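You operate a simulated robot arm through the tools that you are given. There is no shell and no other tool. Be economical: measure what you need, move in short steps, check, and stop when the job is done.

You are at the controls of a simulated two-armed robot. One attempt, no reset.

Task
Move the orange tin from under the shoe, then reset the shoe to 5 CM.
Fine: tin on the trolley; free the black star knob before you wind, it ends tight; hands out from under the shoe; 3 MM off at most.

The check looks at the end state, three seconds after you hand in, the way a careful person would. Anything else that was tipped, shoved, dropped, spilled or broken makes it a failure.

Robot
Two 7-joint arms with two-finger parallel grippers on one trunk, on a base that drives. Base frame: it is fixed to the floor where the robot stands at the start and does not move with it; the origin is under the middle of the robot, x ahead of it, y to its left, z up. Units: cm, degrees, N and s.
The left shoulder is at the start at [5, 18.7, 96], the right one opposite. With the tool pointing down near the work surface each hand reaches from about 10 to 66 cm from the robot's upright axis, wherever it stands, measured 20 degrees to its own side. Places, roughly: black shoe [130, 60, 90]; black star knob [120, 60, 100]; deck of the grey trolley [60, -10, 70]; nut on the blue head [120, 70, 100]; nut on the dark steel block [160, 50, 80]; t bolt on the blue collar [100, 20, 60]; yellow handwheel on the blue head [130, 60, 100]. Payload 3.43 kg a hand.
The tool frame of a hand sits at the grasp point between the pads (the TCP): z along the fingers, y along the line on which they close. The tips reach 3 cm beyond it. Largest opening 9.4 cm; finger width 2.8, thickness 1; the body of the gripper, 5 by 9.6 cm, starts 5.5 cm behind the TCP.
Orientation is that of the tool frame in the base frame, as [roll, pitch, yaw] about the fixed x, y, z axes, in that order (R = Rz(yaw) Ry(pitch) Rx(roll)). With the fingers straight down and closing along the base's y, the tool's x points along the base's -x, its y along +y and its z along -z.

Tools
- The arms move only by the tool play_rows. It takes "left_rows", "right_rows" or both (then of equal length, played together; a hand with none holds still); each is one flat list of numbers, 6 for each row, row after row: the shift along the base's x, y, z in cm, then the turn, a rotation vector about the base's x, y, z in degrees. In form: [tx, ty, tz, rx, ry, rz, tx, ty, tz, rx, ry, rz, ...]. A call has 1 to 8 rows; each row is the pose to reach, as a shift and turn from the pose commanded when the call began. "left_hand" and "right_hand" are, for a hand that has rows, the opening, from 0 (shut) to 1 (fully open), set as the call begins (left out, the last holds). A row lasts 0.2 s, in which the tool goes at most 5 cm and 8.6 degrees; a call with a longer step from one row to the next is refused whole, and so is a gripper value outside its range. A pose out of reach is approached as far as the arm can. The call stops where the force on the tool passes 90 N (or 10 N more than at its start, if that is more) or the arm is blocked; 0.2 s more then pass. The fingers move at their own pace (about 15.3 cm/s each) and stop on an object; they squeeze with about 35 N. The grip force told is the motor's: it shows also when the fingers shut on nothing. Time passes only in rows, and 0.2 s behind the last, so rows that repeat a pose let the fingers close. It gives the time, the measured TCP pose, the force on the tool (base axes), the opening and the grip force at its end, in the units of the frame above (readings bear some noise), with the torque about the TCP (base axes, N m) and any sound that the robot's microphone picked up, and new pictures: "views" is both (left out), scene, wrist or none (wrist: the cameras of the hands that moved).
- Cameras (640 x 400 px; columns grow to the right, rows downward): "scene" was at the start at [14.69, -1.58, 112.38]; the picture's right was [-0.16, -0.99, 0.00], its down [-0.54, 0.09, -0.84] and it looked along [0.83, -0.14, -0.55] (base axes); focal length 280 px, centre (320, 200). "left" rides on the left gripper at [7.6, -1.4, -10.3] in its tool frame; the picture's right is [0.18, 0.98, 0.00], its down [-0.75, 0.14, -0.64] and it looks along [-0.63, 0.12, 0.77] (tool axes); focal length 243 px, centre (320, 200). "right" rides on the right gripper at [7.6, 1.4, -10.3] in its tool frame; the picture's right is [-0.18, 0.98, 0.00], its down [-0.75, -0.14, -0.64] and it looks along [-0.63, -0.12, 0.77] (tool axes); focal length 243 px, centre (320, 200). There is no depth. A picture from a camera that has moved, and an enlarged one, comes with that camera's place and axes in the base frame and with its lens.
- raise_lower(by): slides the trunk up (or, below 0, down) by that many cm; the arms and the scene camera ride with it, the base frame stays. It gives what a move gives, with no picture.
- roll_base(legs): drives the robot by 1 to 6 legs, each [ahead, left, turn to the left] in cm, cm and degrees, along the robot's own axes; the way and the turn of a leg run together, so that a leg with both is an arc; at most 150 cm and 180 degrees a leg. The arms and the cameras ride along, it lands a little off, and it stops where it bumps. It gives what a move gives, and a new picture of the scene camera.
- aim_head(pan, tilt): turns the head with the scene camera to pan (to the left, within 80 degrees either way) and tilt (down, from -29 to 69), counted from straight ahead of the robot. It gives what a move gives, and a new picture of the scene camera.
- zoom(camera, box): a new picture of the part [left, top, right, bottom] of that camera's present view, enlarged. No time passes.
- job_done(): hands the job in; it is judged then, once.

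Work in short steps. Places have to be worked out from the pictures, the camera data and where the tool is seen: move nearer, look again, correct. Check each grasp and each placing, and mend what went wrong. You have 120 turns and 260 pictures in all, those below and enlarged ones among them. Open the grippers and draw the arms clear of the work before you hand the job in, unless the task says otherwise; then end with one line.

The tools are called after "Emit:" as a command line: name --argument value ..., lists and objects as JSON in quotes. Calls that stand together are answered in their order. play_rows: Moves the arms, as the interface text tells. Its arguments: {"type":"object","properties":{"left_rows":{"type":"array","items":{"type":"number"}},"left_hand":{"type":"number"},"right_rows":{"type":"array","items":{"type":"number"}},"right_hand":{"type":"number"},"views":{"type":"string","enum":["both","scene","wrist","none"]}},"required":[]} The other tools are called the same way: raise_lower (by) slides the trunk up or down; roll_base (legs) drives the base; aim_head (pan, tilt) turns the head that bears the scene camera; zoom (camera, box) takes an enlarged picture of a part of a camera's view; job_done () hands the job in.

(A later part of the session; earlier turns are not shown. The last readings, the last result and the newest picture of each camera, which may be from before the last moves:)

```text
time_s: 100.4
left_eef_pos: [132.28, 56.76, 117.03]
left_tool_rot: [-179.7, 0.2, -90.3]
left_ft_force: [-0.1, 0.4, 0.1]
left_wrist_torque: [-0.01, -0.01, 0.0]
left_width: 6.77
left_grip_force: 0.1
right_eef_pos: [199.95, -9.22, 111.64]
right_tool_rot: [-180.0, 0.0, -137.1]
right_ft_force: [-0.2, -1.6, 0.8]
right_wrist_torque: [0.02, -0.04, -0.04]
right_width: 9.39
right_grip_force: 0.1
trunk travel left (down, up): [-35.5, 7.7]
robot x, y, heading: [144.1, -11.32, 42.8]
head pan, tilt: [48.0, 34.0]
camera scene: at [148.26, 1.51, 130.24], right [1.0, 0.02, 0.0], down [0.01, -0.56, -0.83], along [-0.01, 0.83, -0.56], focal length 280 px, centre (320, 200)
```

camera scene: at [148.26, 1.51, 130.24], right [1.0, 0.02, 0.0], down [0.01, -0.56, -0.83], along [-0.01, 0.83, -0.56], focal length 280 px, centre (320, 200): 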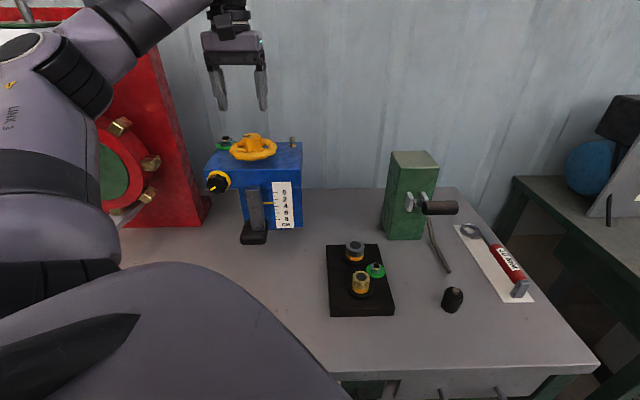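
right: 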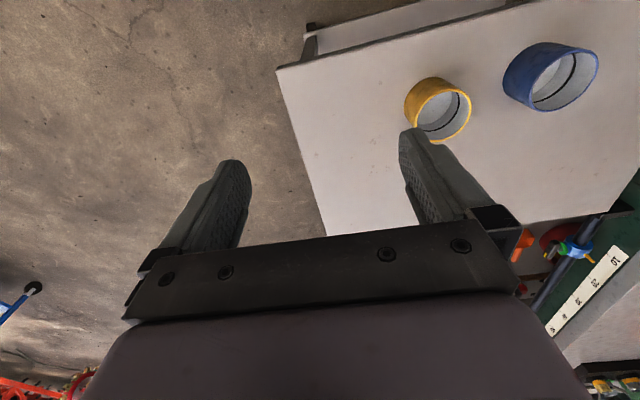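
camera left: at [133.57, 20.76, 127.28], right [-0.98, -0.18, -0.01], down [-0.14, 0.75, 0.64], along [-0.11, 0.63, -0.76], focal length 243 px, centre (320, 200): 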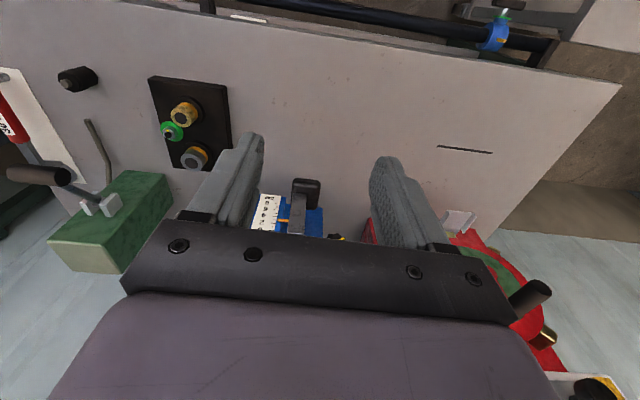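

Emit:
zoom --camera "scene" --box '[180, 60, 330, 260]'

Emit:
zoom --camera "left" --box '[0, 0, 640, 400]'

```text
2.00 times, centred on (255, 160) of scene
camera zoom: at [148.26, 1.51, 130.24], right [1.0, 0.02, 0.0], down [0.01, -0.56, -0.83], along [-0.01, 0.83, -0.56], focal length 559 px, centre (450, 280)
```

zoom: 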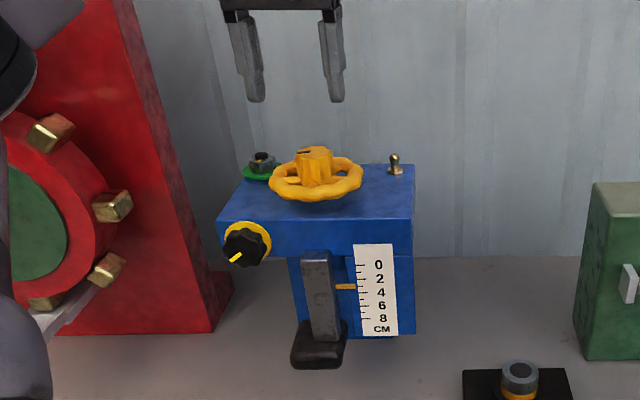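

```text
1.00 times, centred on (320, 200) of left (not enlarged: the box is as wide or as high as the picture)
camera zoom: at [133.81, 49.08, 127.28], right [-0.98, -0.18, -0.01], down [-0.14, 0.75, 0.64], along [-0.11, 0.63, -0.76], focal length 243 px, centre (320, 200)
```

zoom: 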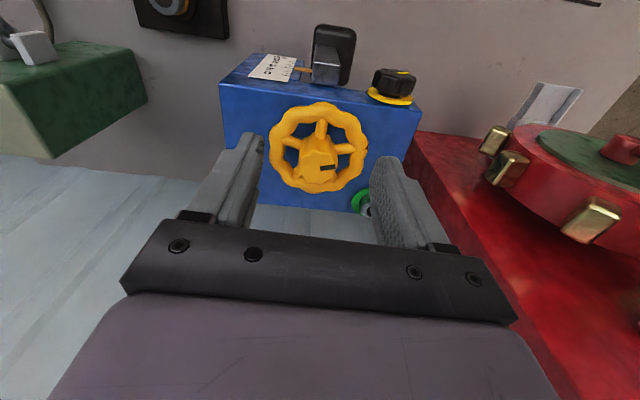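

Wheel: 3 spokes with a free hub; hub axis ≈[131.6, 61.7], top z≈107. I move over it and down a bit to check alignment.

Emit:
play_rows --left_rows '[-0.3, 2.5, 0, 0, 0, 0, -0.7, 5, 0, 0, 0, 0, -0.7, 5, -3.5, 0, 0, 0, -0.7, 5, -6, 0, 0, 0]' --views "both"

```text
time_s: 101.4
left_eef_pos: [131.91, 61.51, 111.16]
left_tool_rot: [-179.7, 0.3, -90.4]
left_ft_force: [-0.6, 0.4, 0.2]
left_wrist_torque: [-0.02, 0.0, 0.03]
left_width: 6.76
left_grip_force: 0.1
right_eef_pos: [199.91, -9.29, 111.65]
right_tool_rot: [-180.0, 0.0, -137.1]
right_ft_force: [-0.6, 0.9, 0.0]
right_wrist_torque: [-0.02, -0.02, -0.03]
right_width: 9.42
right_grip_force: 0.0
trunk travel left (down, up): [-35.5, 7.7]
robot x, y, heading: [144.16, -11.26, 42.8]
head pan, tilt: [48.0, 34.0]
camera scene: at [148.27, 1.52, 130.24], right [1.0, 0.02, 0.0], down [0.01, -0.56, -0.83], along [-0.01, 0.83, -0.56], focal length 280 px, centre (320, 200)
camera left: at [133.23, 53.99, 121.3], right [-0.98, -0.18, -0.01], down [-0.14, 0.75, 0.64], along [-0.11, 0.64, -0.76], focal length 243 px, centre (320, 200)
```

scene: 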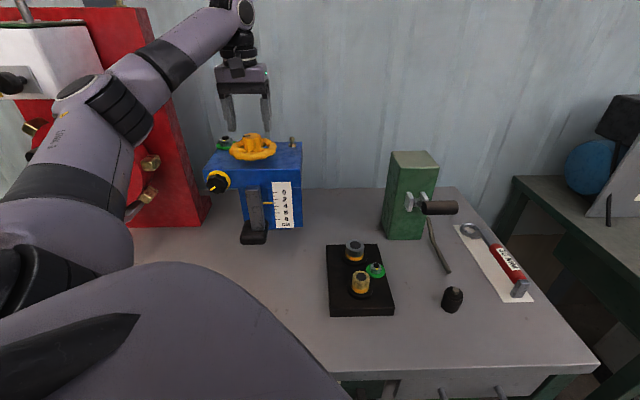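
left: 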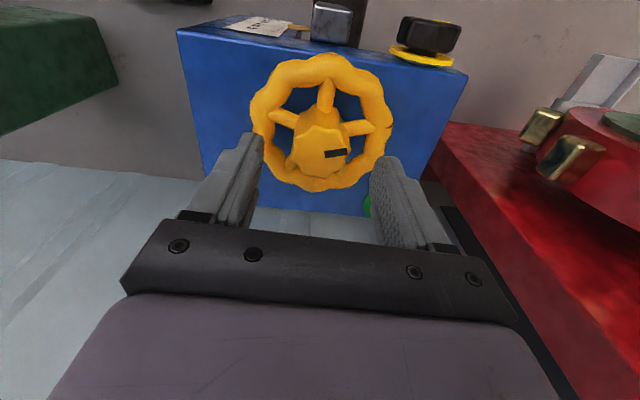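

Aligned. I lower to TCP z≈107.5 and close on the hub.

Emit:
play_rows --left_rows '[0, 0.4, -2, 0, 0, 0, 0, 0.4, -3.6, 0, 0, 0]' --views "wrist"

Emit:
play_rows --left_rows '[0, 0, 0, 0, 0, 0, 0, 0, 0, 0, 0, 0]' --left_hand 0 --views "wrist"

```text
time_s: 102.0
left_eef_pos: [131.75, 61.99, 107.7]
left_tool_rot: [-179.7, 0.5, -90.4]
left_ft_force: [-0.7, 2.5, 6.9]
left_wrist_torque: [-0.01, 0.27, -0.08]
left_width: 6.83
left_grip_force: 0.7
right_eef_pos: [199.84, -9.35, 111.72]
right_tool_rot: [180.0, 0.1, -137.2]
right_ft_force: [0.2, 0.3, 0.3]
right_wrist_torque: [0.02, 0.03, -0.01]
right_width: 9.41
right_grip_force: 0.0
trunk travel left (down, up): [-35.5, 7.7]
robot x, y, heading: [144.07, -11.42, 42.6]
head pan, tilt: [48.0, 34.0]
camera left: at [133.2, 54.38, 117.8], right [-0.98, -0.18, -0.01], down [-0.14, 0.75, 0.65], along [-0.11, 0.64, -0.76], focal length 243 px, centre (320, 200)
```

left: 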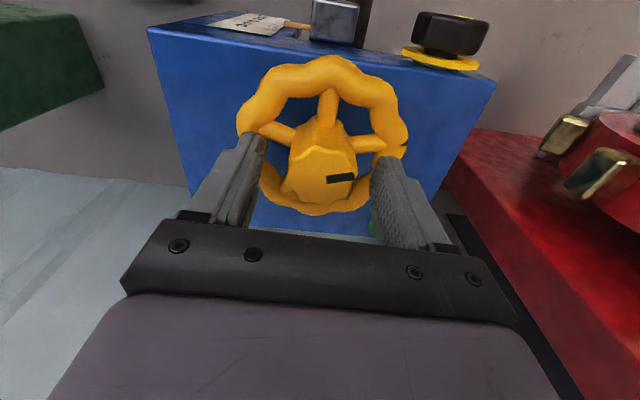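

```text
time_s: 102.6
left_eef_pos: [131.77, 62.0, 107.65]
left_tool_rot: [-179.7, 0.4, -90.3]
left_ft_force: [-3.7, 3.3, 10.7]
left_wrist_torque: [0.34, 0.76, 0.0]
left_width: 4.18
left_grip_force: 44.8
right_eef_pos: [199.9, -9.28, 111.85]
right_tool_rot: [-180.0, 0.1, -137.1]
right_ft_force: [-0.2, -0.1, -0.9]
right_wrist_torque: [-0.01, 0.01, 0.02]
right_width: 9.4
right_grip_force: 0.0
trunk travel left (down, up): [-35.5, 7.7]
robot x, y, heading: [144.27, -11.35, 42.9]
head pan, tilt: [48.0, 34.0]
camera left: at [133.16, 54.33, 117.83], right [-0.98, -0.18, -0.01], down [-0.14, 0.75, 0.65], along [-0.11, 0.64, -0.76], focal length 243 px, centre (320, 200)
```

left: 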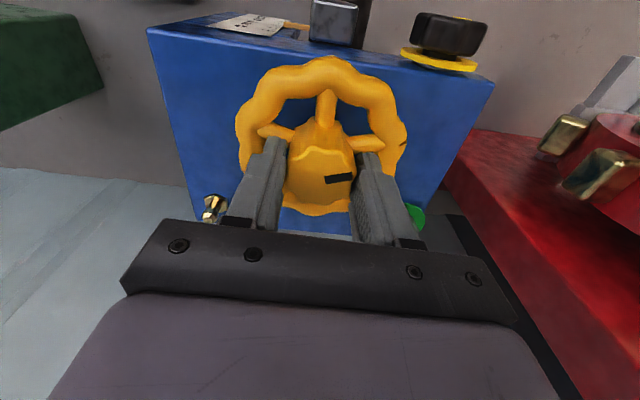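

Gripped the hub (4.2 cm). Turn clockwise (from above) 64° and watch the pointer.

Emit:
play_rows --left_rows '[0, 0, 0.2, 0, 0, -8, 0, 0, 0.2, 0, 0, -16, 0, 0, 0.2, 0, 0, -24, 0, 0, 0.2, 0, 0, -32, 0, 0, 0.2, 0, 0, -40, 0, 0, 0.2, 0, 0, -48, 0, 0, 0.2, 0, 0, -56, 0, 0, 0.2, 0, 0, -64]' --views "wrist"

Emit:
zoom --camera "scene" --box '[200, 120, 320, 250]'

```text
time_s: 104.4
left_eef_pos: [131.64, 62.05, 107.67]
left_tool_rot: [-179.5, 0.0, -154.5]
left_ft_force: [4.3, -17.9, -20.1]
left_wrist_torque: [0.79, 0.57, 0.19]
left_width: 4.16
left_grip_force: 44.8
right_eef_pos: [200.02, -9.31, 111.59]
right_tool_rot: [180.0, 0.0, -137.1]
right_ft_force: [0.0, 0.1, 0.2]
right_wrist_torque: [-0.03, -0.01, -0.02]
right_width: 9.4
right_grip_force: 0.0
trunk travel left (down, up): [-35.5, 7.7]
robot x, y, heading: [143.86, -11.24, 42.7]
head pan, tilt: [48.0, 34.0]
camera left: at [125.49, 57.59, 117.88], right [-0.59, 0.81, -0.01], down [0.62, 0.46, 0.64], along [0.52, 0.37, -0.77], focal length 243 px, centre (320, 200)
```

left: 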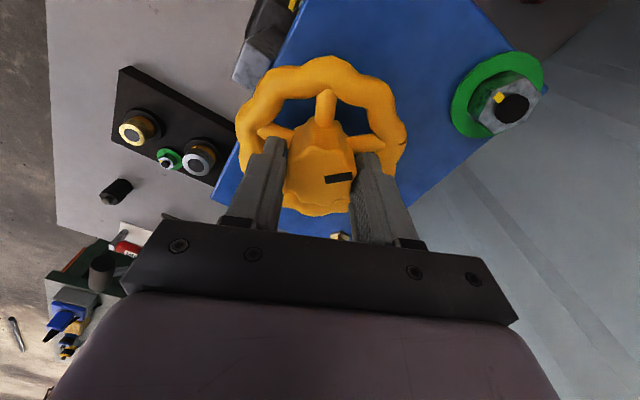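

```text
3.08 times, centred on (260, 185) of scene
camera zoom: at [148.3, 1.5, 130.21], right [1.0, 0.02, 0.0], down [0.01, -0.56, -0.83], along [-0.01, 0.83, -0.56], focal length 860 px, centre (505, 246)
```

zoom: 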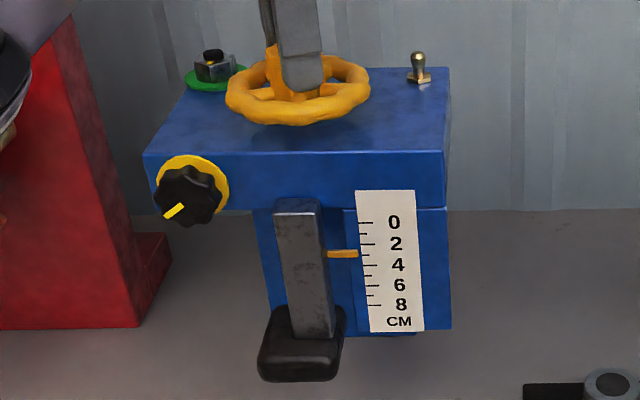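

The wheel turns with the hand; little pointer change yet. Continue another 64°.

Emit:
play_rows --left_rows '[0, 0, 0, 0, 0, -8, 0, 0, 0, 0, 0, -16, 0, 0, 0, 0, 0, -24, 0, 0, 0, 0, 0, -32, 0, 0, 0, 0, 0, -40, 0, 0, 0, 0, 0, -48, 0, 0, 0, 0, 0, -56, 0, 0, 0, 0, 0, -64]' --views "none"

Emit:
zoom --camera "scene" --box '[200, 120, 320, 250]'

```text
time_s: 106.2
left_eef_pos: [131.73, 62.11, 107.78]
left_tool_rot: [-179.5, 0.3, 141.5]
left_ft_force: [6.6, -23.8, -24.9]
left_wrist_torque: [0.51, 0.06, 0.22]
left_width: 4.18
left_grip_force: 44.5
right_eef_pos: [199.94, -9.43, 111.73]
right_tool_rot: [-180.0, 0.0, -137.1]
right_ft_force: [0.2, -0.4, 0.5]
right_wrist_torque: [0.0, 0.03, 0.0]
right_width: 9.41
right_grip_force: 0.0
trunk travel left (down, up): [-35.5, 7.7]
robot x, y, heading: [143.76, -11.52, 42.7]
head pan, tilt: [48.0, 34.0]
```

```text
3.08 times, centred on (260, 185) of scene
camera zoom: at [148.3, 1.51, 130.23], right [1.0, 0.02, 0.0], down [0.01, -0.56, -0.83], along [-0.01, 0.83, -0.56], focal length 860 px, centre (505, 246)
```

zoom: 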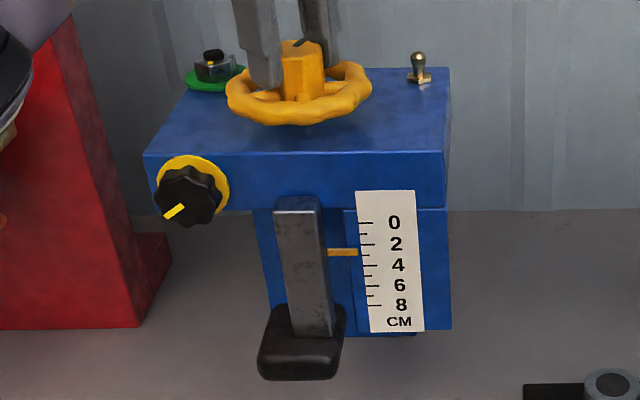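

Pointer rose slightly, so clockwise raises; the lowering direction is counter-clockwise, with a fine pitch. I wind back counter-clockwise in a long stroke.

Emit:
play_rows --left_rows '[0, 0, 0, 0, 0, 8.5, 0, 0, 0, 0, 0, 17, 0, 0, 0, 0, 0, 25.5, 0, 0, 0, 0, 0, 34, 0, 0, 0, 0, 0, 42.5, 0, 0, 0, 0, 0, 51, 0, 0, 0, 0, 0, 59.5, 0, 0, 0, 0, 0, 68]' --views "none"

Emit:
play_rows --left_rows '[0, 0, 0, 0, 0, 8.5, 0, 0, 0, 0, 0, 17, 0, 0, 0, 0, 0, 25.5, 0, 0, 0, 0, 0, 34, 0, 0, 0, 0, 0, 42.5, 0, 0, 0, 0, 0, 51, 0, 0, 0, 0, 0, 59.5, 0, 0, 0, 0, 0, 68]' --views "none"

Emit:
play_rows --left_rows '[0, 0, 0, 0, 0, 8.5, 0, 0, 0, 0, 0, 17, 0, 0, 0, 0, 0, 25.5, 0, 0, 0, 0, 0, 34, 0, 0, 0, 0, 0, 42.5, 0, 0, 0, 0, 0, 51, 0, 0, 0, 0, 0, 59.5, 0, 0, 0, 0, 0, 68]' --views "wrist"

Emit:
zoom --camera "scene" --box '[200, 120, 320, 250]'

```text
time_s: 108.0
left_eef_pos: [131.68, 62.05, 107.69]
left_tool_rot: [-179.6, 0.1, -150.3]
left_ft_force: [5.3, -27.5, -26.0]
left_wrist_torque: [0.7, -0.57, -0.23]
left_width: 4.18
left_grip_force: 45.4
right_eef_pos: [199.94, -9.34, 111.62]
right_tool_rot: [-180.0, 0.2, -137.2]
right_ft_force: [0.2, -0.2, 0.1]
right_wrist_torque: [-0.05, 0.01, -0.02]
right_width: 9.4
right_grip_force: 0.0
trunk travel left (down, up): [-35.5, 7.7]
robot x, y, heading: [144.39, -11.21, 43.1]
head pan, tilt: [48.0, 34.0]
```

```text
time_s: 109.8
left_eef_pos: [131.73, 61.97, 107.78]
left_tool_rot: [-179.8, 0.0, -82.2]
left_ft_force: [5.1, -18.7, -15.0]
left_wrist_torque: [-0.66, 0.08, -0.18]
left_width: 4.17
left_grip_force: 45.1
right_eef_pos: [199.9, -9.32, 111.68]
right_tool_rot: [179.9, 0.0, -137.2]
right_ft_force: [0.0, -1.2, 0.1]
right_wrist_torque: [-0.03, 0.0, 0.01]
right_width: 9.42
right_grip_force: 0.1
trunk travel left (down, up): [-35.5, 7.7]
robot x, y, heading: [144.37, -11.05, 43.1]
head pan, tilt: [48.0, 34.0]
```

```text
time_s: 111.6
left_eef_pos: [131.73, 61.97, 107.73]
left_tool_rot: [-179.9, 0.2, -14.4]
left_ft_force: [6.3, -21.1, -15.3]
left_wrist_torque: [-0.94, -0.61, -0.16]
left_width: 4.18
left_grip_force: 44.7
right_eef_pos: [199.92, -9.28, 111.59]
right_tool_rot: [180.0, 0.1, -137.0]
right_ft_force: [-0.6, 0.0, -0.7]
right_wrist_torque: [-0.01, 0.0, 0.0]
right_width: 9.39
right_grip_force: 0.0
trunk travel left (down, up): [-35.5, 7.7]
robot x, y, heading: [144.29, -11.37, 42.7]
head pan, tilt: [48.0, 34.0]
camera left: at [139.62, 61.56, 117.91], right [-0.06, -1.0, 0.0], down [-0.76, 0.05, 0.64], along [-0.64, 0.04, -0.77], focal length 243 px, centre (320, 200)
```

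left: 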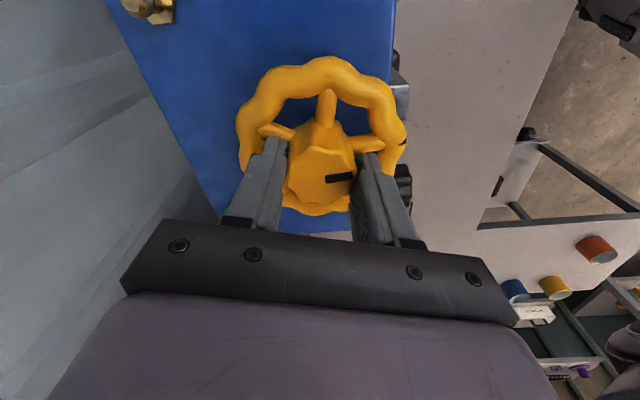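

```text
3.08 times, centred on (260, 185) of scene
camera zoom: at [148.29, 1.44, 130.24], right [1.0, 0.02, 0.0], down [0.01, -0.56, -0.83], along [-0.01, 0.83, -0.56], focal length 860 px, centre (505, 246)
```

zoom: 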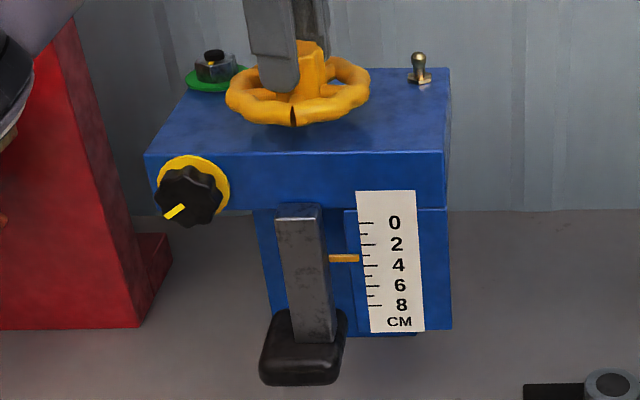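

Lowers at ~1 cm per turn counter-clockwise (pointer ≈3.2 now). Continue the stroke.

Emit:
play_rows --left_rows '[0, 0, 0, 0, 0, 8.5, 0, 0, 0, 0, 0, 17, 0, 0, 0, 0, 0, 25.5, 0, 0, 0, 0, 0, 34, 0, 0, 0, 0, 0, 42.5, 0, 0, 0, 0, 0, 51, 0, 0, 0, 0, 0, 59.5, 0, 0, 0, 0, 0, 68]' --views "none"

Emit:
play_rows --left_rows '[0, 0, 0, 0, 0, 8.5, 0, 0, 0, 0, 0, 17, 0, 0, 0, 0, 0, 25.5, 0, 0, 0, 0, 0, 34, 0, 0, 0, 0, 0, 42.5, 0, 0, 0, 0, 0, 51]' --views "scene"

```text
time_s: 113.4
left_eef_pos: [131.67, 62.03, 107.79]
left_tool_rot: [180.0, 0.7, 53.3]
left_ft_force: [11.7, -39.3, -14.9]
left_wrist_torque: [0.3, -0.52, -0.13]
left_width: 4.17
left_grip_force: 45.1
left hand out of reach, approached as far as the arm can: row 8
right_eef_pos: [200.19, -9.65, 111.64]
right_tool_rot: [179.8, 0.1, -137.1]
right_ft_force: [-0.6, 0.7, 0.8]
right_wrist_torque: [0.0, -0.02, -0.01]
right_width: 9.4
right_grip_force: 0.0
trunk travel left (down, up): [-35.5, 7.7]
robot x, y, heading: [144.02, -11.08, 43.0]
head pan, tilt: [48.0, 34.0]
```

```text
time_s: 114.8
left_eef_pos: [131.54, 67.17, 108.45]
left_tool_rot: [-179.6, 0.4, 81.3]
left_ft_force: [0.7, 1.0, -0.2]
left_wrist_torque: [0.0, -0.02, 0.01]
left_width: 0.0
left_grip_force: 33.1
left hand out of reach, approached as far as the arm can: row 1, 2, 3, 4, 5, 6
right_eef_pos: [199.86, -9.28, 111.71]
right_tool_rot: [180.0, -0.1, -137.1]
right_ft_force: [-0.3, 0.7, 1.6]
right_wrist_torque: [0.02, 0.01, 0.04]
right_width: 9.4
right_grip_force: 0.1
trunk travel left (down, up): [-35.5, 7.7]
robot x, y, heading: [144.4, -11.48, 42.6]
head pan, tilt: [48.0, 34.0]
camera scene: at [148.25, 1.52, 130.24], right [1.0, 0.02, 0.0], down [0.01, -0.56, -0.83], along [-0.01, 0.83, -0.56], focal length 280 px, centre (320, 200)
```

scene: 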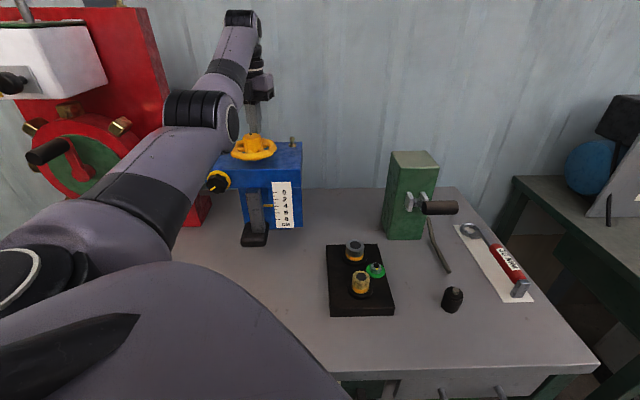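

The wrist limit is at yaw ≈50°, and the hand slipped off the hub without harm. I lift, open, and rotate back above the wheel.

Emit:
play_rows --left_rows '[0, 0, 3, 0, 0, 0, 0, 0, 5, 0, 0, 0, 0, -2, 5, 0, 0, -8, 0, -4, 5, 0, 0, -16, 0, -5.1, 5, 0, 0, -24, 0, -5.1, 5, 0, 0, -32, 0, -5.1, 5, 0, 0, -40, 0, -5.1, 5, 0, 0, -48]' --left_hand 0.72 --views "none"

Emit:
zoom --camera "scene" --box '[200, 120, 320, 250]'

```text
time_s: 116.6
left_eef_pos: [131.51, 62.17, 113.67]
left_tool_rot: [-179.6, 0.3, 33.0]
left_ft_force: [-0.1, 0.1, 0.3]
left_wrist_torque: [0.0, -0.01, -0.05]
left_width: 6.79
left_grip_force: 0.0
left hand out of reach, approached as far as the arm can: row 1, 2, 3, 4
right_eef_pos: [199.86, -9.32, 111.77]
right_tool_rot: [-180.0, 0.0, -137.2]
right_ft_force: [0.0, -0.4, 0.7]
right_wrist_torque: [0.02, 0.04, 0.03]
right_width: 9.41
right_grip_force: 0.0
trunk travel left (down, up): [-35.5, 7.7]
robot x, y, heading: [143.72, -11.21, 43.2]
head pan, tilt: [48.0, 34.0]
```

```text
3.08 times, centred on (260, 185) of scene
camera zoom: at [148.25, 1.51, 130.24], right [1.0, 0.02, 0.0], down [0.01, -0.56, -0.83], along [-0.01, 0.83, -0.56], focal length 860 px, centre (505, 246)
```

zoom: 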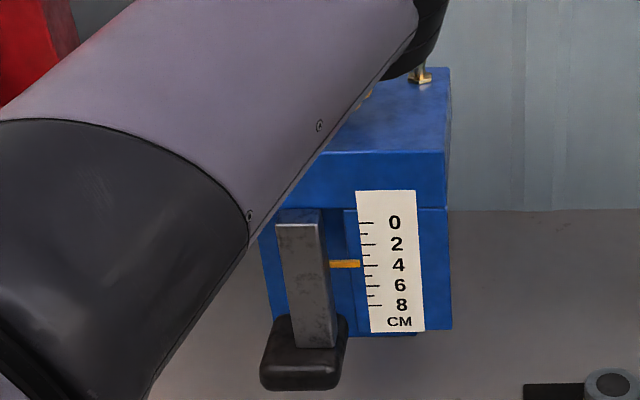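

Pointer ≈3.9 now. Keep rotating back (clockwise, clear of the wheel).

Emit:
play_rows --left_rows '[0, 0, 0, 0, 0, -8.5, 0, 0, 0, 0, 0, -17, 0, 0, 0, 0, 0, -25.5, 0, 0, 0, 0, 0, -34, 0, 0, 0, 0, 0, -42.5, 0, 0, 0, 0, 0, -51, 0, 0, 0, 0, 0, -59.5, 0, 0, 0, 0, 0, -68]' --views "none"

Emit:
play_rows --left_rows '[0, 0, 0, 0, 0, -8.5, 0, 0, 0, 0, 0, -17, 0, 0, 0, 0, 0, -25.5, 0, 0, 0, 0, 0, -34, 0, 0, 0, 0, 0, -42.5, 0, 0, 0, 0, 0, -51, 0, 0, 0, 0, 0, -59.5, 0, 0, 0, 0, 0, -68]' --views "both"

```text
time_s: 118.4
left_eef_pos: [131.74, 62.07, 113.71]
left_tool_rot: [-179.7, 0.3, -34.9]
left_ft_force: [0.0, 0.0, 0.1]
left_wrist_torque: [0.0, 0.02, -0.02]
left_width: 6.79
left_grip_force: 0.1
right_eef_pos: [199.92, -9.29, 111.59]
right_tool_rot: [-180.0, 0.0, -137.2]
right_ft_force: [-0.1, -0.5, -0.9]
right_wrist_torque: [-0.01, -0.02, 0.0]
right_width: 9.4
right_grip_force: 0.0
trunk travel left (down, up): [-35.5, 7.7]
robot x, y, heading: [143.65, -10.88, 42.7]
head pan, tilt: [48.0, 34.0]
```

```text
time_s: 120.2
left_eef_pos: [131.74, 62.04, 113.81]
left_tool_rot: [-179.6, 0.3, -102.9]
left_ft_force: [-0.5, 0.0, 0.1]
left_wrist_torque: [-0.05, 0.0, -0.01]
left_width: 6.77
left_grip_force: 0.1
right_eef_pos: [200.05, -9.29, 111.6]
right_tool_rot: [-180.0, 0.0, -137.1]
right_ft_force: [0.4, -0.1, 0.2]
right_wrist_torque: [-0.03, 0.02, -0.01]
right_width: 9.4
right_grip_force: 0.0
trunk travel left (down, up): [-35.5, 7.7]
robot x, y, heading: [144.15, -11.15, 43.0]
head pan, tilt: [48.0, 34.0]
camera scene: at [148.26, 1.51, 130.24], right [1.0, 0.02, 0.0], down [0.01, -0.56, -0.83], along [-0.01, 0.83, -0.56], focal length 280 px, centre (320, 200)
camera left: at [131.48, 54.23, 123.85], right [-1.0, 0.04, -0.01], down [0.03, 0.76, 0.65], along [0.03, 0.64, -0.76], focal length 243 px, centre (320, 200)
```

scene: 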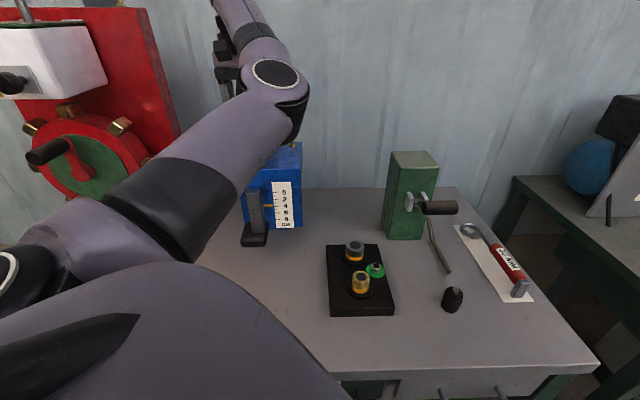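
left: 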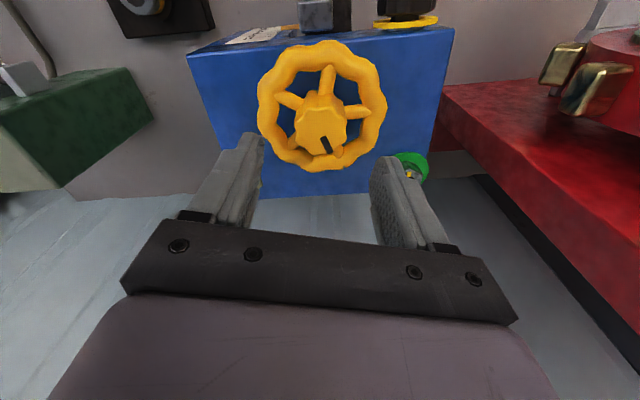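

Elbow swung inwards, but fine. I rotate 60° more clockwise, then descend and grip the hub again.

Emit:
play_rows --left_rows '[0, 0, 0, 0, 0, -8.5, 0, 0, 0, 0, 0, -17, 0, 0, 0, 0, 0, -25.5, 0, 0, 0, 0, 0, -34, 0, 0, 0, 0, 0, -42.5, 0, 0, 0, 0, 0, -51, 0, 0, 0, 0, 0, -59.5, 0, 0, 0, 0, 0, -68]' --views "wrist"

```text
time_s: 122.0
left_eef_pos: [131.74, 61.9, 113.66]
left_tool_rot: [-179.7, 0.3, -170.9]
left_ft_force: [0.8, 0.3, -0.3]
left_wrist_torque: [0.02, -0.01, 0.0]
left_width: 6.78
left_grip_force: 0.1
right_eef_pos: [200.05, -9.22, 111.65]
right_tool_rot: [180.0, 0.1, -137.1]
right_ft_force: [0.0, 0.3, 0.8]
right_wrist_torque: [0.0, 0.05, -0.01]
right_width: 9.39
right_grip_force: 0.0
trunk travel left (down, up): [-35.5, 7.7]
robot x, y, heading: [144.28, -11.26, 42.7]
head pan, tilt: [48.0, 34.0]
camera left: at [124.44, 59.46, 123.81], right [-0.34, 0.94, -0.01], down [0.72, 0.26, 0.65], along [0.61, 0.21, -0.76], focal length 243 px, centre (320, 200)
```

left: 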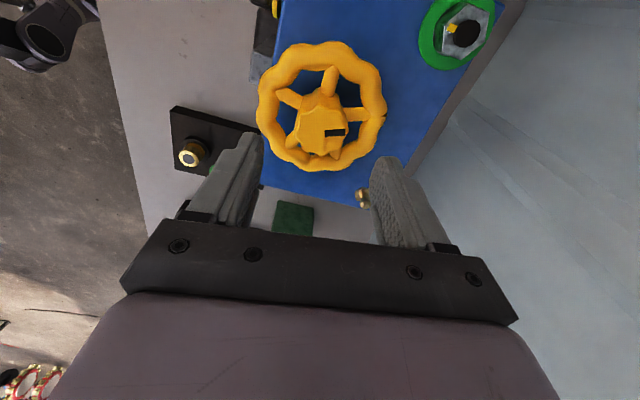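

Descend, grip, then stroke counter-clockwise.

Emit:
play_rows --left_rows '[0, 0, -3, 0, 0, 0, 0, 0, -5.8, 0, 0, 0, 0, 0, -5.8, 0, 0, 0]' --views "none"

Emit:
play_rows --left_rows '[0, 0, 0, 0, 0, 0, 0, 0, 0, 0, 0, 0, 0, 0, 0.1, 0, 0, 0]' --left_hand 0 --views "none"

Emit:
play_rows --left_rows '[0, 0, 0, 0, 0, 8.5, 0, 0, 0, 0, 0, 17, 0, 0, 0, 0, 0, 25.5, 0, 0, 0, 0, 0, 34, 0, 0, 0, 0, 0, 42.5, 0, 0, 0, 0, 0, 51, 0, 0, 0, 0, 0, 59.5, 0, 0, 0, 0, 0, 68]' --views "none"

Emit:
play_rows --left_rows '[0, 0, 0, 0, 0, 8.5, 0, 0, 0, 0, 0, 17, 0, 0, 0, 0, 0, 25.5, 0, 0, 0, 0, 0, 34, 0, 0, 0, 0, 0, 42.5, 0, 0, 0, 0, 0, 51, 0, 0, 0, 0, 0, 59.5, 0, 0, 0, 0, 0, 68]' --views "wrist"

Emit:
zoom --camera "scene" --box '[200, 120, 320, 250]'

```text
time_s: 122.8
left_eef_pos: [131.39, 62.07, 107.93]
left_tool_rot: [-179.7, 0.3, -170.7]
left_ft_force: [-0.1, 1.0, 0.8]
left_wrist_torque: [0.01, 0.01, 0.05]
left_width: 6.79
left_grip_force: 0.1
right_eef_pos: [199.84, -9.36, 111.73]
right_tool_rot: [-180.0, -0.1, -137.1]
right_ft_force: [0.5, -0.4, 0.8]
right_wrist_torque: [-0.02, 0.02, -0.02]
right_width: 9.38
right_grip_force: 0.1
trunk travel left (down, up): [-35.5, 7.7]
robot x, y, heading: [144.01, -11.32, 43.0]
head pan, tilt: [48.0, 34.0]
```

```text
time_s: 123.6
left_eef_pos: [131.4, 61.98, 107.84]
left_tool_rot: [-179.5, 0.4, -170.7]
left_ft_force: [-0.4, -15.9, -18.3]
left_wrist_torque: [1.03, -0.05, -0.02]
left_width: 4.12
left_grip_force: 44.8
right_eef_pos: [199.83, -9.28, 111.68]
right_tool_rot: [180.0, 0.1, -137.1]
right_ft_force: [-0.3, -0.3, 0.9]
right_wrist_torque: [-0.03, -0.03, 0.02]
right_width: 9.41
right_grip_force: 0.0
trunk travel left (down, up): [-35.5, 7.7]
robot x, y, heading: [143.96, -11.23, 43.0]
head pan, tilt: [48.0, 34.0]
```

```text
time_s: 125.4
left_eef_pos: [131.63, 61.89, 108.01]
left_tool_rot: [-179.5, -0.2, -102.4]
left_ft_force: [-0.5, -34.5, -27.7]
left_wrist_torque: [-0.28, 0.77, -0.17]
left_width: 4.1
left_grip_force: 45.2
right_eef_pos: [199.9, -9.24, 111.76]
right_tool_rot: [179.9, 0.0, -137.1]
right_ft_force: [-0.7, -0.8, 0.6]
right_wrist_torque: [0.01, 0.02, 0.0]
right_width: 9.4
right_grip_force: 0.1
trunk travel left (down, up): [-35.5, 7.7]
robot x, y, heading: [143.74, -11.03, 42.8]
head pan, tilt: [48.0, 34.0]
```

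```text
time_s: 127.2
left_eef_pos: [131.82, 61.89, 107.97]
left_tool_rot: [-179.8, -0.1, -34.6]
left_ft_force: [7.8, -24.0, -20.6]
left_wrist_torque: [-0.62, -0.42, -0.15]
left_width: 4.11
left_grip_force: 44.8
right_eef_pos: [199.87, -9.43, 111.7]
right_tool_rot: [179.9, 0.0, -137.1]
right_ft_force: [0.0, -0.1, 0.1]
right_wrist_torque: [0.0, 0.03, -0.01]
right_width: 9.38
right_grip_force: 0.2
trunk travel left (down, up): [-35.5, 7.7]
robot x, y, heading: [144.24, -11.59, 42.9]
head pan, tilt: [48.0, 34.0]
camera left: at [138.98, 58.81, 118.18], right [-0.41, -0.91, 0.0], down [-0.7, 0.31, 0.64], along [-0.58, 0.26, -0.77], focal length 243 px, centre (320, 200)
```

left: 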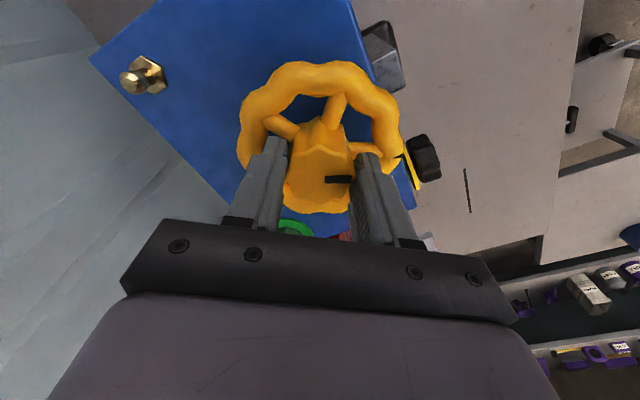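

```text
3.08 times, centred on (260, 185) of scene
camera zoom: at [148.32, 1.46, 130.24], right [1.0, 0.02, 0.0], down [0.01, -0.56, -0.83], along [-0.01, 0.83, -0.56], focal length 860 px, centre (505, 246)
```

zoom: 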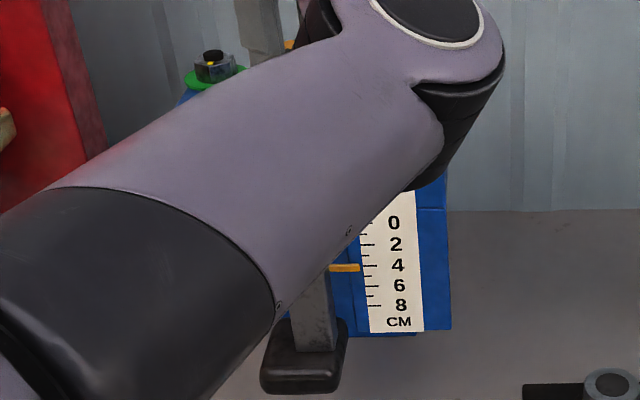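

Pointer ≈4.3. Continue 68°, watching for the limit.

Emit:
play_rows --left_rows '[0, 0, 0, 0, 0, 8.5, 0, 0, 0, 0, 0, 17, 0, 0, 0, 0, 0, 25.5, 0, 0, 0, 0, 0, 34, 0, 0, 0, 0, 0, 42.5, 0, 0, 0, 0, 0, 51, 0, 0, 0, 0, 0, 59.5, 0, 0, 0, 0, 0, 68]' --views "none"

Emit:
zoom --camera "scene" --box '[200, 120, 320, 250]'

```text
time_s: 129.0
left_eef_pos: [131.78, 62.03, 107.98]
left_tool_rot: [-180.0, 0.3, 33.2]
left_ft_force: [12.1, -3.2, -4.3]
left_wrist_torque: [-0.32, -1.6, -0.18]
left_width: 4.09
left_grip_force: 45.0
right_eef_pos: [199.99, -9.22, 111.62]
right_tool_rot: [180.0, 0.0, -137.1]
right_ft_force: [-0.4, -0.7, -0.2]
right_wrist_torque: [0.02, 0.02, 0.0]
right_width: 9.41
right_grip_force: 0.0
trunk travel left (down, up): [-35.5, 7.7]
robot x, y, heading: [144.26, -11.23, 43.1]
head pan, tilt: [48.0, 34.0]
```

```text
3.08 times, centred on (260, 185) of scene
camera zoom: at [148.39, 1.53, 130.23], right [1.0, 0.02, 0.0], down [0.01, -0.56, -0.83], along [-0.01, 0.83, -0.56], focal length 860 px, centre (505, 246)
```

zoom: 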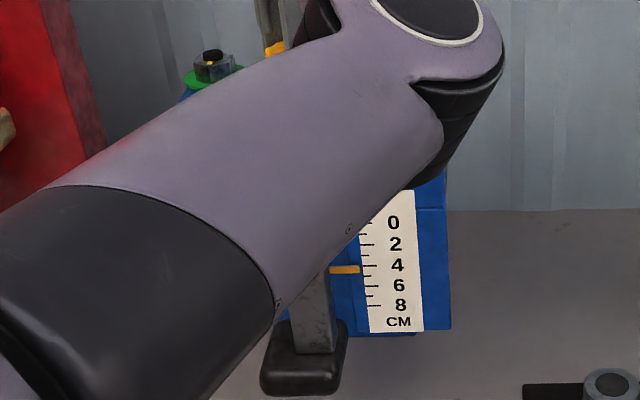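

Pointer ≈4.5. Release, lift, rotate back 204°, and re-grip.

Emit:
play_rows --left_rows '[0, 0, 0, 0, 0, 0, 0, 0, 0, 0, 0, 0, 0, 0, 3, 0, 0, 0, 0, 0, 5.6, 0, 0, 0]' --left_hand 0.72 --views "none"

Emit:
play_rows --left_rows '[0, 0, 0, 0, 0, -8.5, 0, 0, 0, 0, 0, -17, 0, 0, 0, 0, 0, -25.5, 0, 0, 0, 0, 0, -34, 0, 0, 0, 0, 0, -42.5, 0, 0, 0, 0, 0, -51, 0, 0, 0, 0, 0, -59.5, 0, 0, 0, 0, 0, -68]' --views "none"

Emit:
play_rows --left_rows '[0, 0, 0, 0, 0, -8.5, 0, 0, 0, 0, 0, -17, 0, 0, 0, 0, 0, -25.5, 0, 0, 0, 0, 0, -34, 0, 0, 0, 0, 0, -42.5, 0, 0, 0, 0, 0, -51, 0, 0, 0, 0, 0, -59.5, 0, 0, 0, 0, 0, -68]' --views "none"

Emit:
play_rows --left_rows '[0, 0, 0, 0, 0, -8.5, 0, 0, 0, 0, 0, -17, 0, 0, 0, 0, 0, -25.5, 0, 0, 0, 0, 0, -34, 0, 0, 0, 0, 0, -42.5, 0, 0, 0, 0, 0, -44]' --views "wrist"

Emit:
zoom --camera "scene" --box '[200, 120, 320, 250]'

```text
time_s: 130.0
left_eef_pos: [131.61, 62.05, 113.64]
left_tool_rot: [-179.7, 0.3, 33.4]
left_ft_force: [-0.2, -0.6, 0.7]
left_wrist_torque: [0.01, 0.02, 0.0]
left_width: 6.78
left_grip_force: 0.1
right_eef_pos: [199.95, -9.24, 111.76]
right_tool_rot: [-180.0, 0.1, -137.2]
right_ft_force: [0.3, -0.9, 0.2]
right_wrist_torque: [0.02, 0.0, -0.02]
right_width: 9.42
right_grip_force: 0.0
trunk travel left (down, up): [-35.5, 7.7]
robot x, y, heading: [144.55, -11.09, 43.0]
head pan, tilt: [48.0, 34.0]
```

```text
time_s: 131.8
left_eef_pos: [131.65, 62.0, 113.53]
left_tool_rot: [-179.7, 0.3, -34.9]
left_ft_force: [0.1, 0.9, 0.0]
left_wrist_torque: [0.04, -0.04, 0.0]
left_width: 6.76
left_grip_force: 0.1
right_eef_pos: [199.96, -9.28, 111.73]
right_tool_rot: [-180.0, -0.1, -137.1]
right_ft_force: [-0.4, 0.1, -0.5]
right_wrist_torque: [-0.02, -0.02, 0.07]
right_width: 9.38
right_grip_force: 0.1
trunk travel left (down, up): [-35.5, 7.7]
robot x, y, heading: [144.19, -10.95, 43.0]
head pan, tilt: [48.0, 34.0]
```

```text
time_s: 133.6
left_eef_pos: [131.66, 62.04, 113.62]
left_tool_rot: [-179.7, 0.2, -102.9]
left_ft_force: [0.2, -0.6, 0.6]
left_wrist_torque: [0.0, 0.01, -0.01]
left_width: 6.76
left_grip_force: 0.1
right_eef_pos: [199.89, -9.33, 111.72]
right_tool_rot: [180.0, 0.0, -137.1]
right_ft_force: [-0.3, 0.1, 0.4]
right_wrist_torque: [-0.04, 0.01, -0.01]
right_width: 9.4
right_grip_force: 0.1
trunk travel left (down, up): [-35.5, 7.7]
robot x, y, heading: [144.01, -10.96, 43.2]
head pan, tilt: [48.0, 34.0]
```

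```text
time_s: 135.0
left_eef_pos: [131.79, 62.31, 113.52]
left_tool_rot: [-179.7, 0.3, -146.7]
left_ft_force: [-0.8, 0.7, 0.1]
left_wrist_torque: [0.01, -0.04, 0.0]
left_width: 6.78
left_grip_force: 0.1
right_eef_pos: [200.02, -9.23, 111.7]
right_tool_rot: [-179.9, 0.1, -137.1]
right_ft_force: [0.2, -0.7, 0.3]
right_wrist_torque: [0.0, 0.01, 0.03]
right_width: 9.4
right_grip_force: 0.0
trunk travel left (down, up): [-35.5, 7.7]
robot x, y, heading: [144.43, -11.5, 42.9]
head pan, tilt: [48.0, 34.0]
camera left: at [126.13, 56.83, 123.73], right [-0.69, 0.72, -0.01], down [0.55, 0.53, 0.65], along [0.47, 0.44, -0.76], focal length 243 px, centre (320, 200)
```

left: 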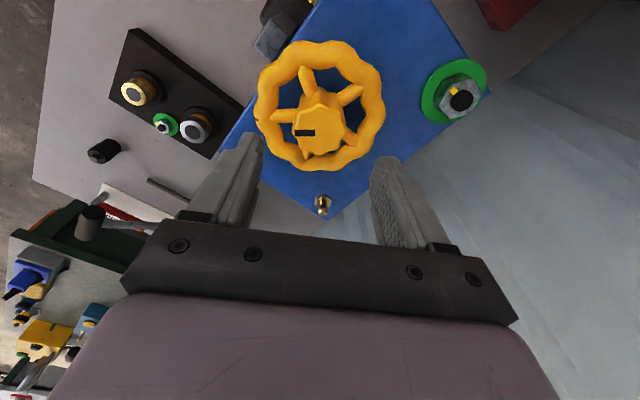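

```text
3.08 times, centred on (260, 185) of scene
camera zoom: at [148.26, 1.52, 130.24], right [1.0, 0.02, 0.0], down [0.01, -0.56, -0.83], along [-0.01, 0.83, -0.56], focal length 860 px, centre (505, 246)
```

zoom: 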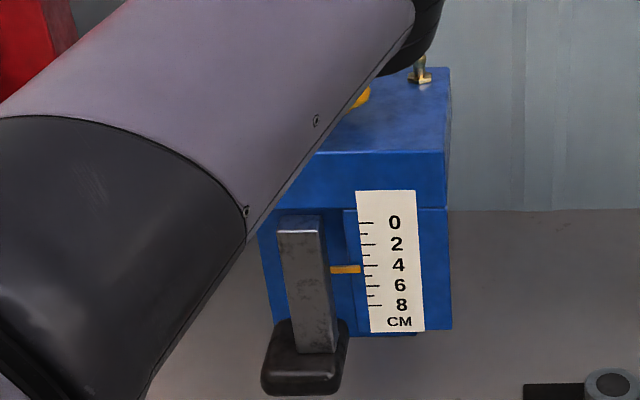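

A finer look at the scale for a precise reading.

Emit:
zoom --camera "scene" --box '[256, 184, 296, 232]'

```text
8.33 times, centred on (276, 208) of scene
camera zoom: at [148.26, 1.52, 130.24], right [1.0, 0.02, 0.0], down [0.01, -0.56, -0.83], along [-0.01, 0.83, -0.56], focal length 2330 px, centre (687, 133)
```

zoom: 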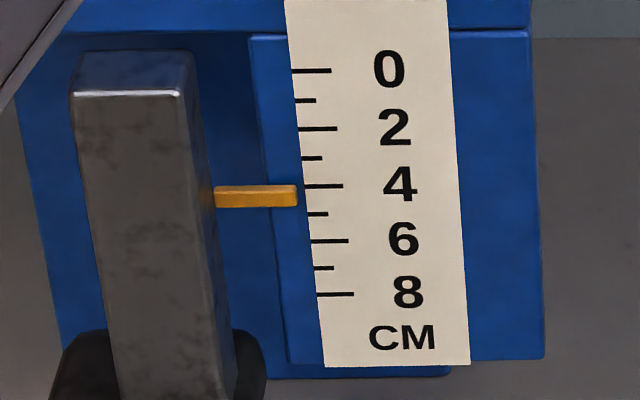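

Reading ≈4.4–4.5. I grip again and turn 184° counter-clockwise.

Emit:
play_rows --left_rows '[0, 0, -3, 0, 0, 0, 0, 0, -5.6, 0, 0, 0, 0, 0, -5.6, 0, 0, 0]' --views "none"

Emit:
play_rows --left_rows '[0, 0, 0, 0, 0, 0, 0, 0, 0, 0, 0, 0, 0, 0, 0, 0, 0, 0]' --left_hand 0 --views "none"

Emit:
play_rows --left_rows '[0, 0, 0, 0, 0, 8.5, 0, 0, 0, 0, 0, 17, 0, 0, 0, 0, 0, 25.5, 0, 0, 0, 0, 0, 34, 0, 0, 0, 0, 0, 42.5, 0, 0, 0, 0, 0, 51, 0, 0, 0, 0, 0, 59.5, 0, 0, 0, 0, 0, 68]' --views "none"

Emit:
play_rows --left_rows '[0, 0, 0, 0, 0, 8.5, 0, 0, 0, 0, 0, 17, 0, 0, 0, 0, 0, 25.5, 0, 0, 0, 0, 0, 34, 0, 0, 0, 0, 0, 42.5, 0, 0, 0, 0, 0, 51, 0, 0, 0, 0, 0, 59.5, 0, 0, 0, 0, 0, 68]' --views "none"

Emit:
zoom --camera "scene" --box '[256, 184, 296, 232]'

```text
time_s: 135.8
left_eef_pos: [131.6, 62.22, 108.08]
left_tool_rot: [-179.7, 0.3, -146.7]
left_ft_force: [0.9, 0.1, 0.4]
left_wrist_torque: [0.0, 0.02, 0.0]
left_width: 6.78
left_grip_force: 0.0
right_eef_pos: [199.95, -9.33, 111.64]
right_tool_rot: [180.0, -0.1, -137.1]
right_ft_force: [0.1, 0.0, -0.3]
right_wrist_torque: [0.01, 0.02, 0.01]
right_width: 9.42
right_grip_force: 0.1
trunk travel left (down, up): [-35.5, 7.7]
robot x, y, heading: [144.28, -11.22, 42.8]
head pan, tilt: [48.0, 34.0]
```

```text
time_s: 136.6
left_eef_pos: [131.75, 62.05, 107.9]
left_tool_rot: [-179.6, 0.3, -146.7]
left_ft_force: [5.6, -20.9, -15.8]
left_wrist_torque: [0.74, 0.23, 0.0]
left_width: 4.09
left_grip_force: 45.3
right_eef_pos: [199.98, -9.39, 111.69]
right_tool_rot: [180.0, 0.1, -137.1]
right_ft_force: [0.8, 0.8, 0.6]
right_wrist_torque: [0.0, -0.01, 0.02]
right_width: 9.39
right_grip_force: 0.1
trunk travel left (down, up): [-35.5, 7.7]
robot x, y, heading: [144.07, -10.98, 42.8]
head pan, tilt: [48.0, 34.0]
```

```text
time_s: 138.4
left_eef_pos: [131.71, 61.99, 108.0]
left_tool_rot: [-179.7, 0.4, -78.5]
left_ft_force: [3.3, -4.9, -4.2]
left_wrist_torque: [-0.39, 0.35, -0.14]
left_width: 4.11
left_grip_force: 45.3
right_eef_pos: [199.9, -9.21, 111.62]
right_tool_rot: [179.9, 0.0, -137.1]
right_ft_force: [0.2, 0.3, -0.2]
right_wrist_torque: [0.01, -0.04, 0.0]
right_width: 9.42
right_grip_force: 0.1
trunk travel left (down, up): [-35.5, 7.7]
robot x, y, heading: [143.8, -11.16, 43.0]
head pan, tilt: [48.0, 34.0]
```

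```text
time_s: 140.2
left_eef_pos: [131.7, 61.96, 108.07]
left_tool_rot: [-179.7, 0.4, -10.6]
left_ft_force: [2.5, -4.8, -1.3]
left_wrist_torque: [0.24, 0.99, -0.2]
left_width: 4.1
left_grip_force: 44.6
right_eef_pos: [199.92, -9.26, 111.68]
right_tool_rot: [179.9, 0.0, -137.1]
right_ft_force: [0.7, -0.3, 0.7]
right_wrist_torque: [0.0, 0.01, -0.01]
right_width: 9.42
right_grip_force: 0.1
trunk travel left (down, up): [-35.5, 7.7]
robot x, y, heading: [144.44, -11.19, 43.0]
head pan, tilt: [48.0, 34.0]
```

```text
8.33 times, centred on (276, 208) of scene
camera zoom: at [148.31, 1.47, 130.23], right [1.0, 0.02, 0.0], down [0.01, -0.56, -0.83], along [-0.01, 0.83, -0.56], focal length 2330 px, centre (687, 133)
```

zoom: 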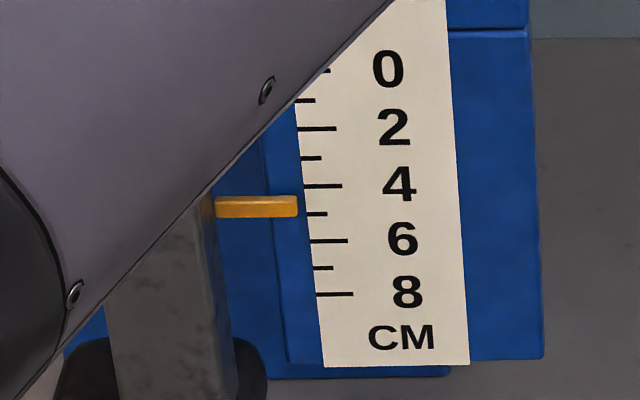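

Reading ≈4.75 in this steep view. Add 51°, then I'll check from a level view.

Emit:
play_rows --left_rows '[0, 0, 0, 0, 0, 8.5, 0, 0, 0, 0, 0, 17, 0, 0, 0, 0, 0, 25.5, 0, 0, 0, 0, 0, 34, 0, 0, 0, 0, 0, 42.5, 0, 0, 0, 0, 0, 51]' --views "none"

Emit:
zoom --camera "scene" --box '[256, 184, 296, 232]'

```text
time_s: 141.6
left_eef_pos: [131.86, 61.93, 107.96]
left_tool_rot: [-179.7, 0.3, 40.2]
left_ft_force: [4.2, 0.0, 3.8]
left_wrist_torque: [-1.47, 0.29, -0.18]
left_width: 4.12
left_grip_force: 44.6
right_eef_pos: [200.03, -9.28, 111.73]
right_tool_rot: [179.9, 0.0, -137.1]
right_ft_force: [-0.7, 0.0, 0.6]
right_wrist_torque: [0.01, -0.02, 0.0]
right_width: 9.39
right_grip_force: 0.0
trunk travel left (down, up): [-35.5, 7.7]
robot x, y, heading: [143.84, -10.95, 42.7]
head pan, tilt: [48.0, 34.0]
```

```text
8.33 times, centred on (276, 208) of scene
camera zoom: at [148.33, 1.5, 130.25], right [1.0, 0.02, 0.0], down [0.01, -0.56, -0.83], along [-0.01, 0.83, -0.56], focal length 2330 px, centre (687, 133)
```

zoom: 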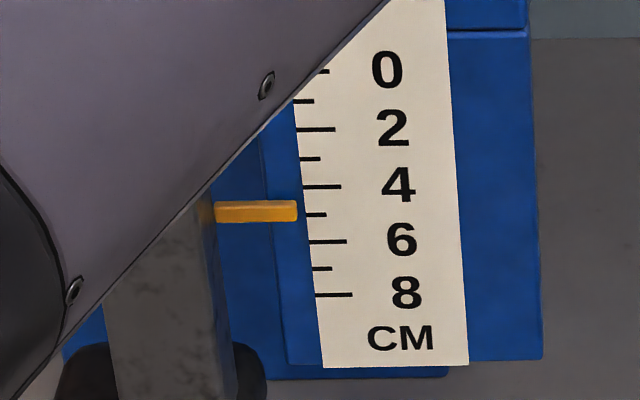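

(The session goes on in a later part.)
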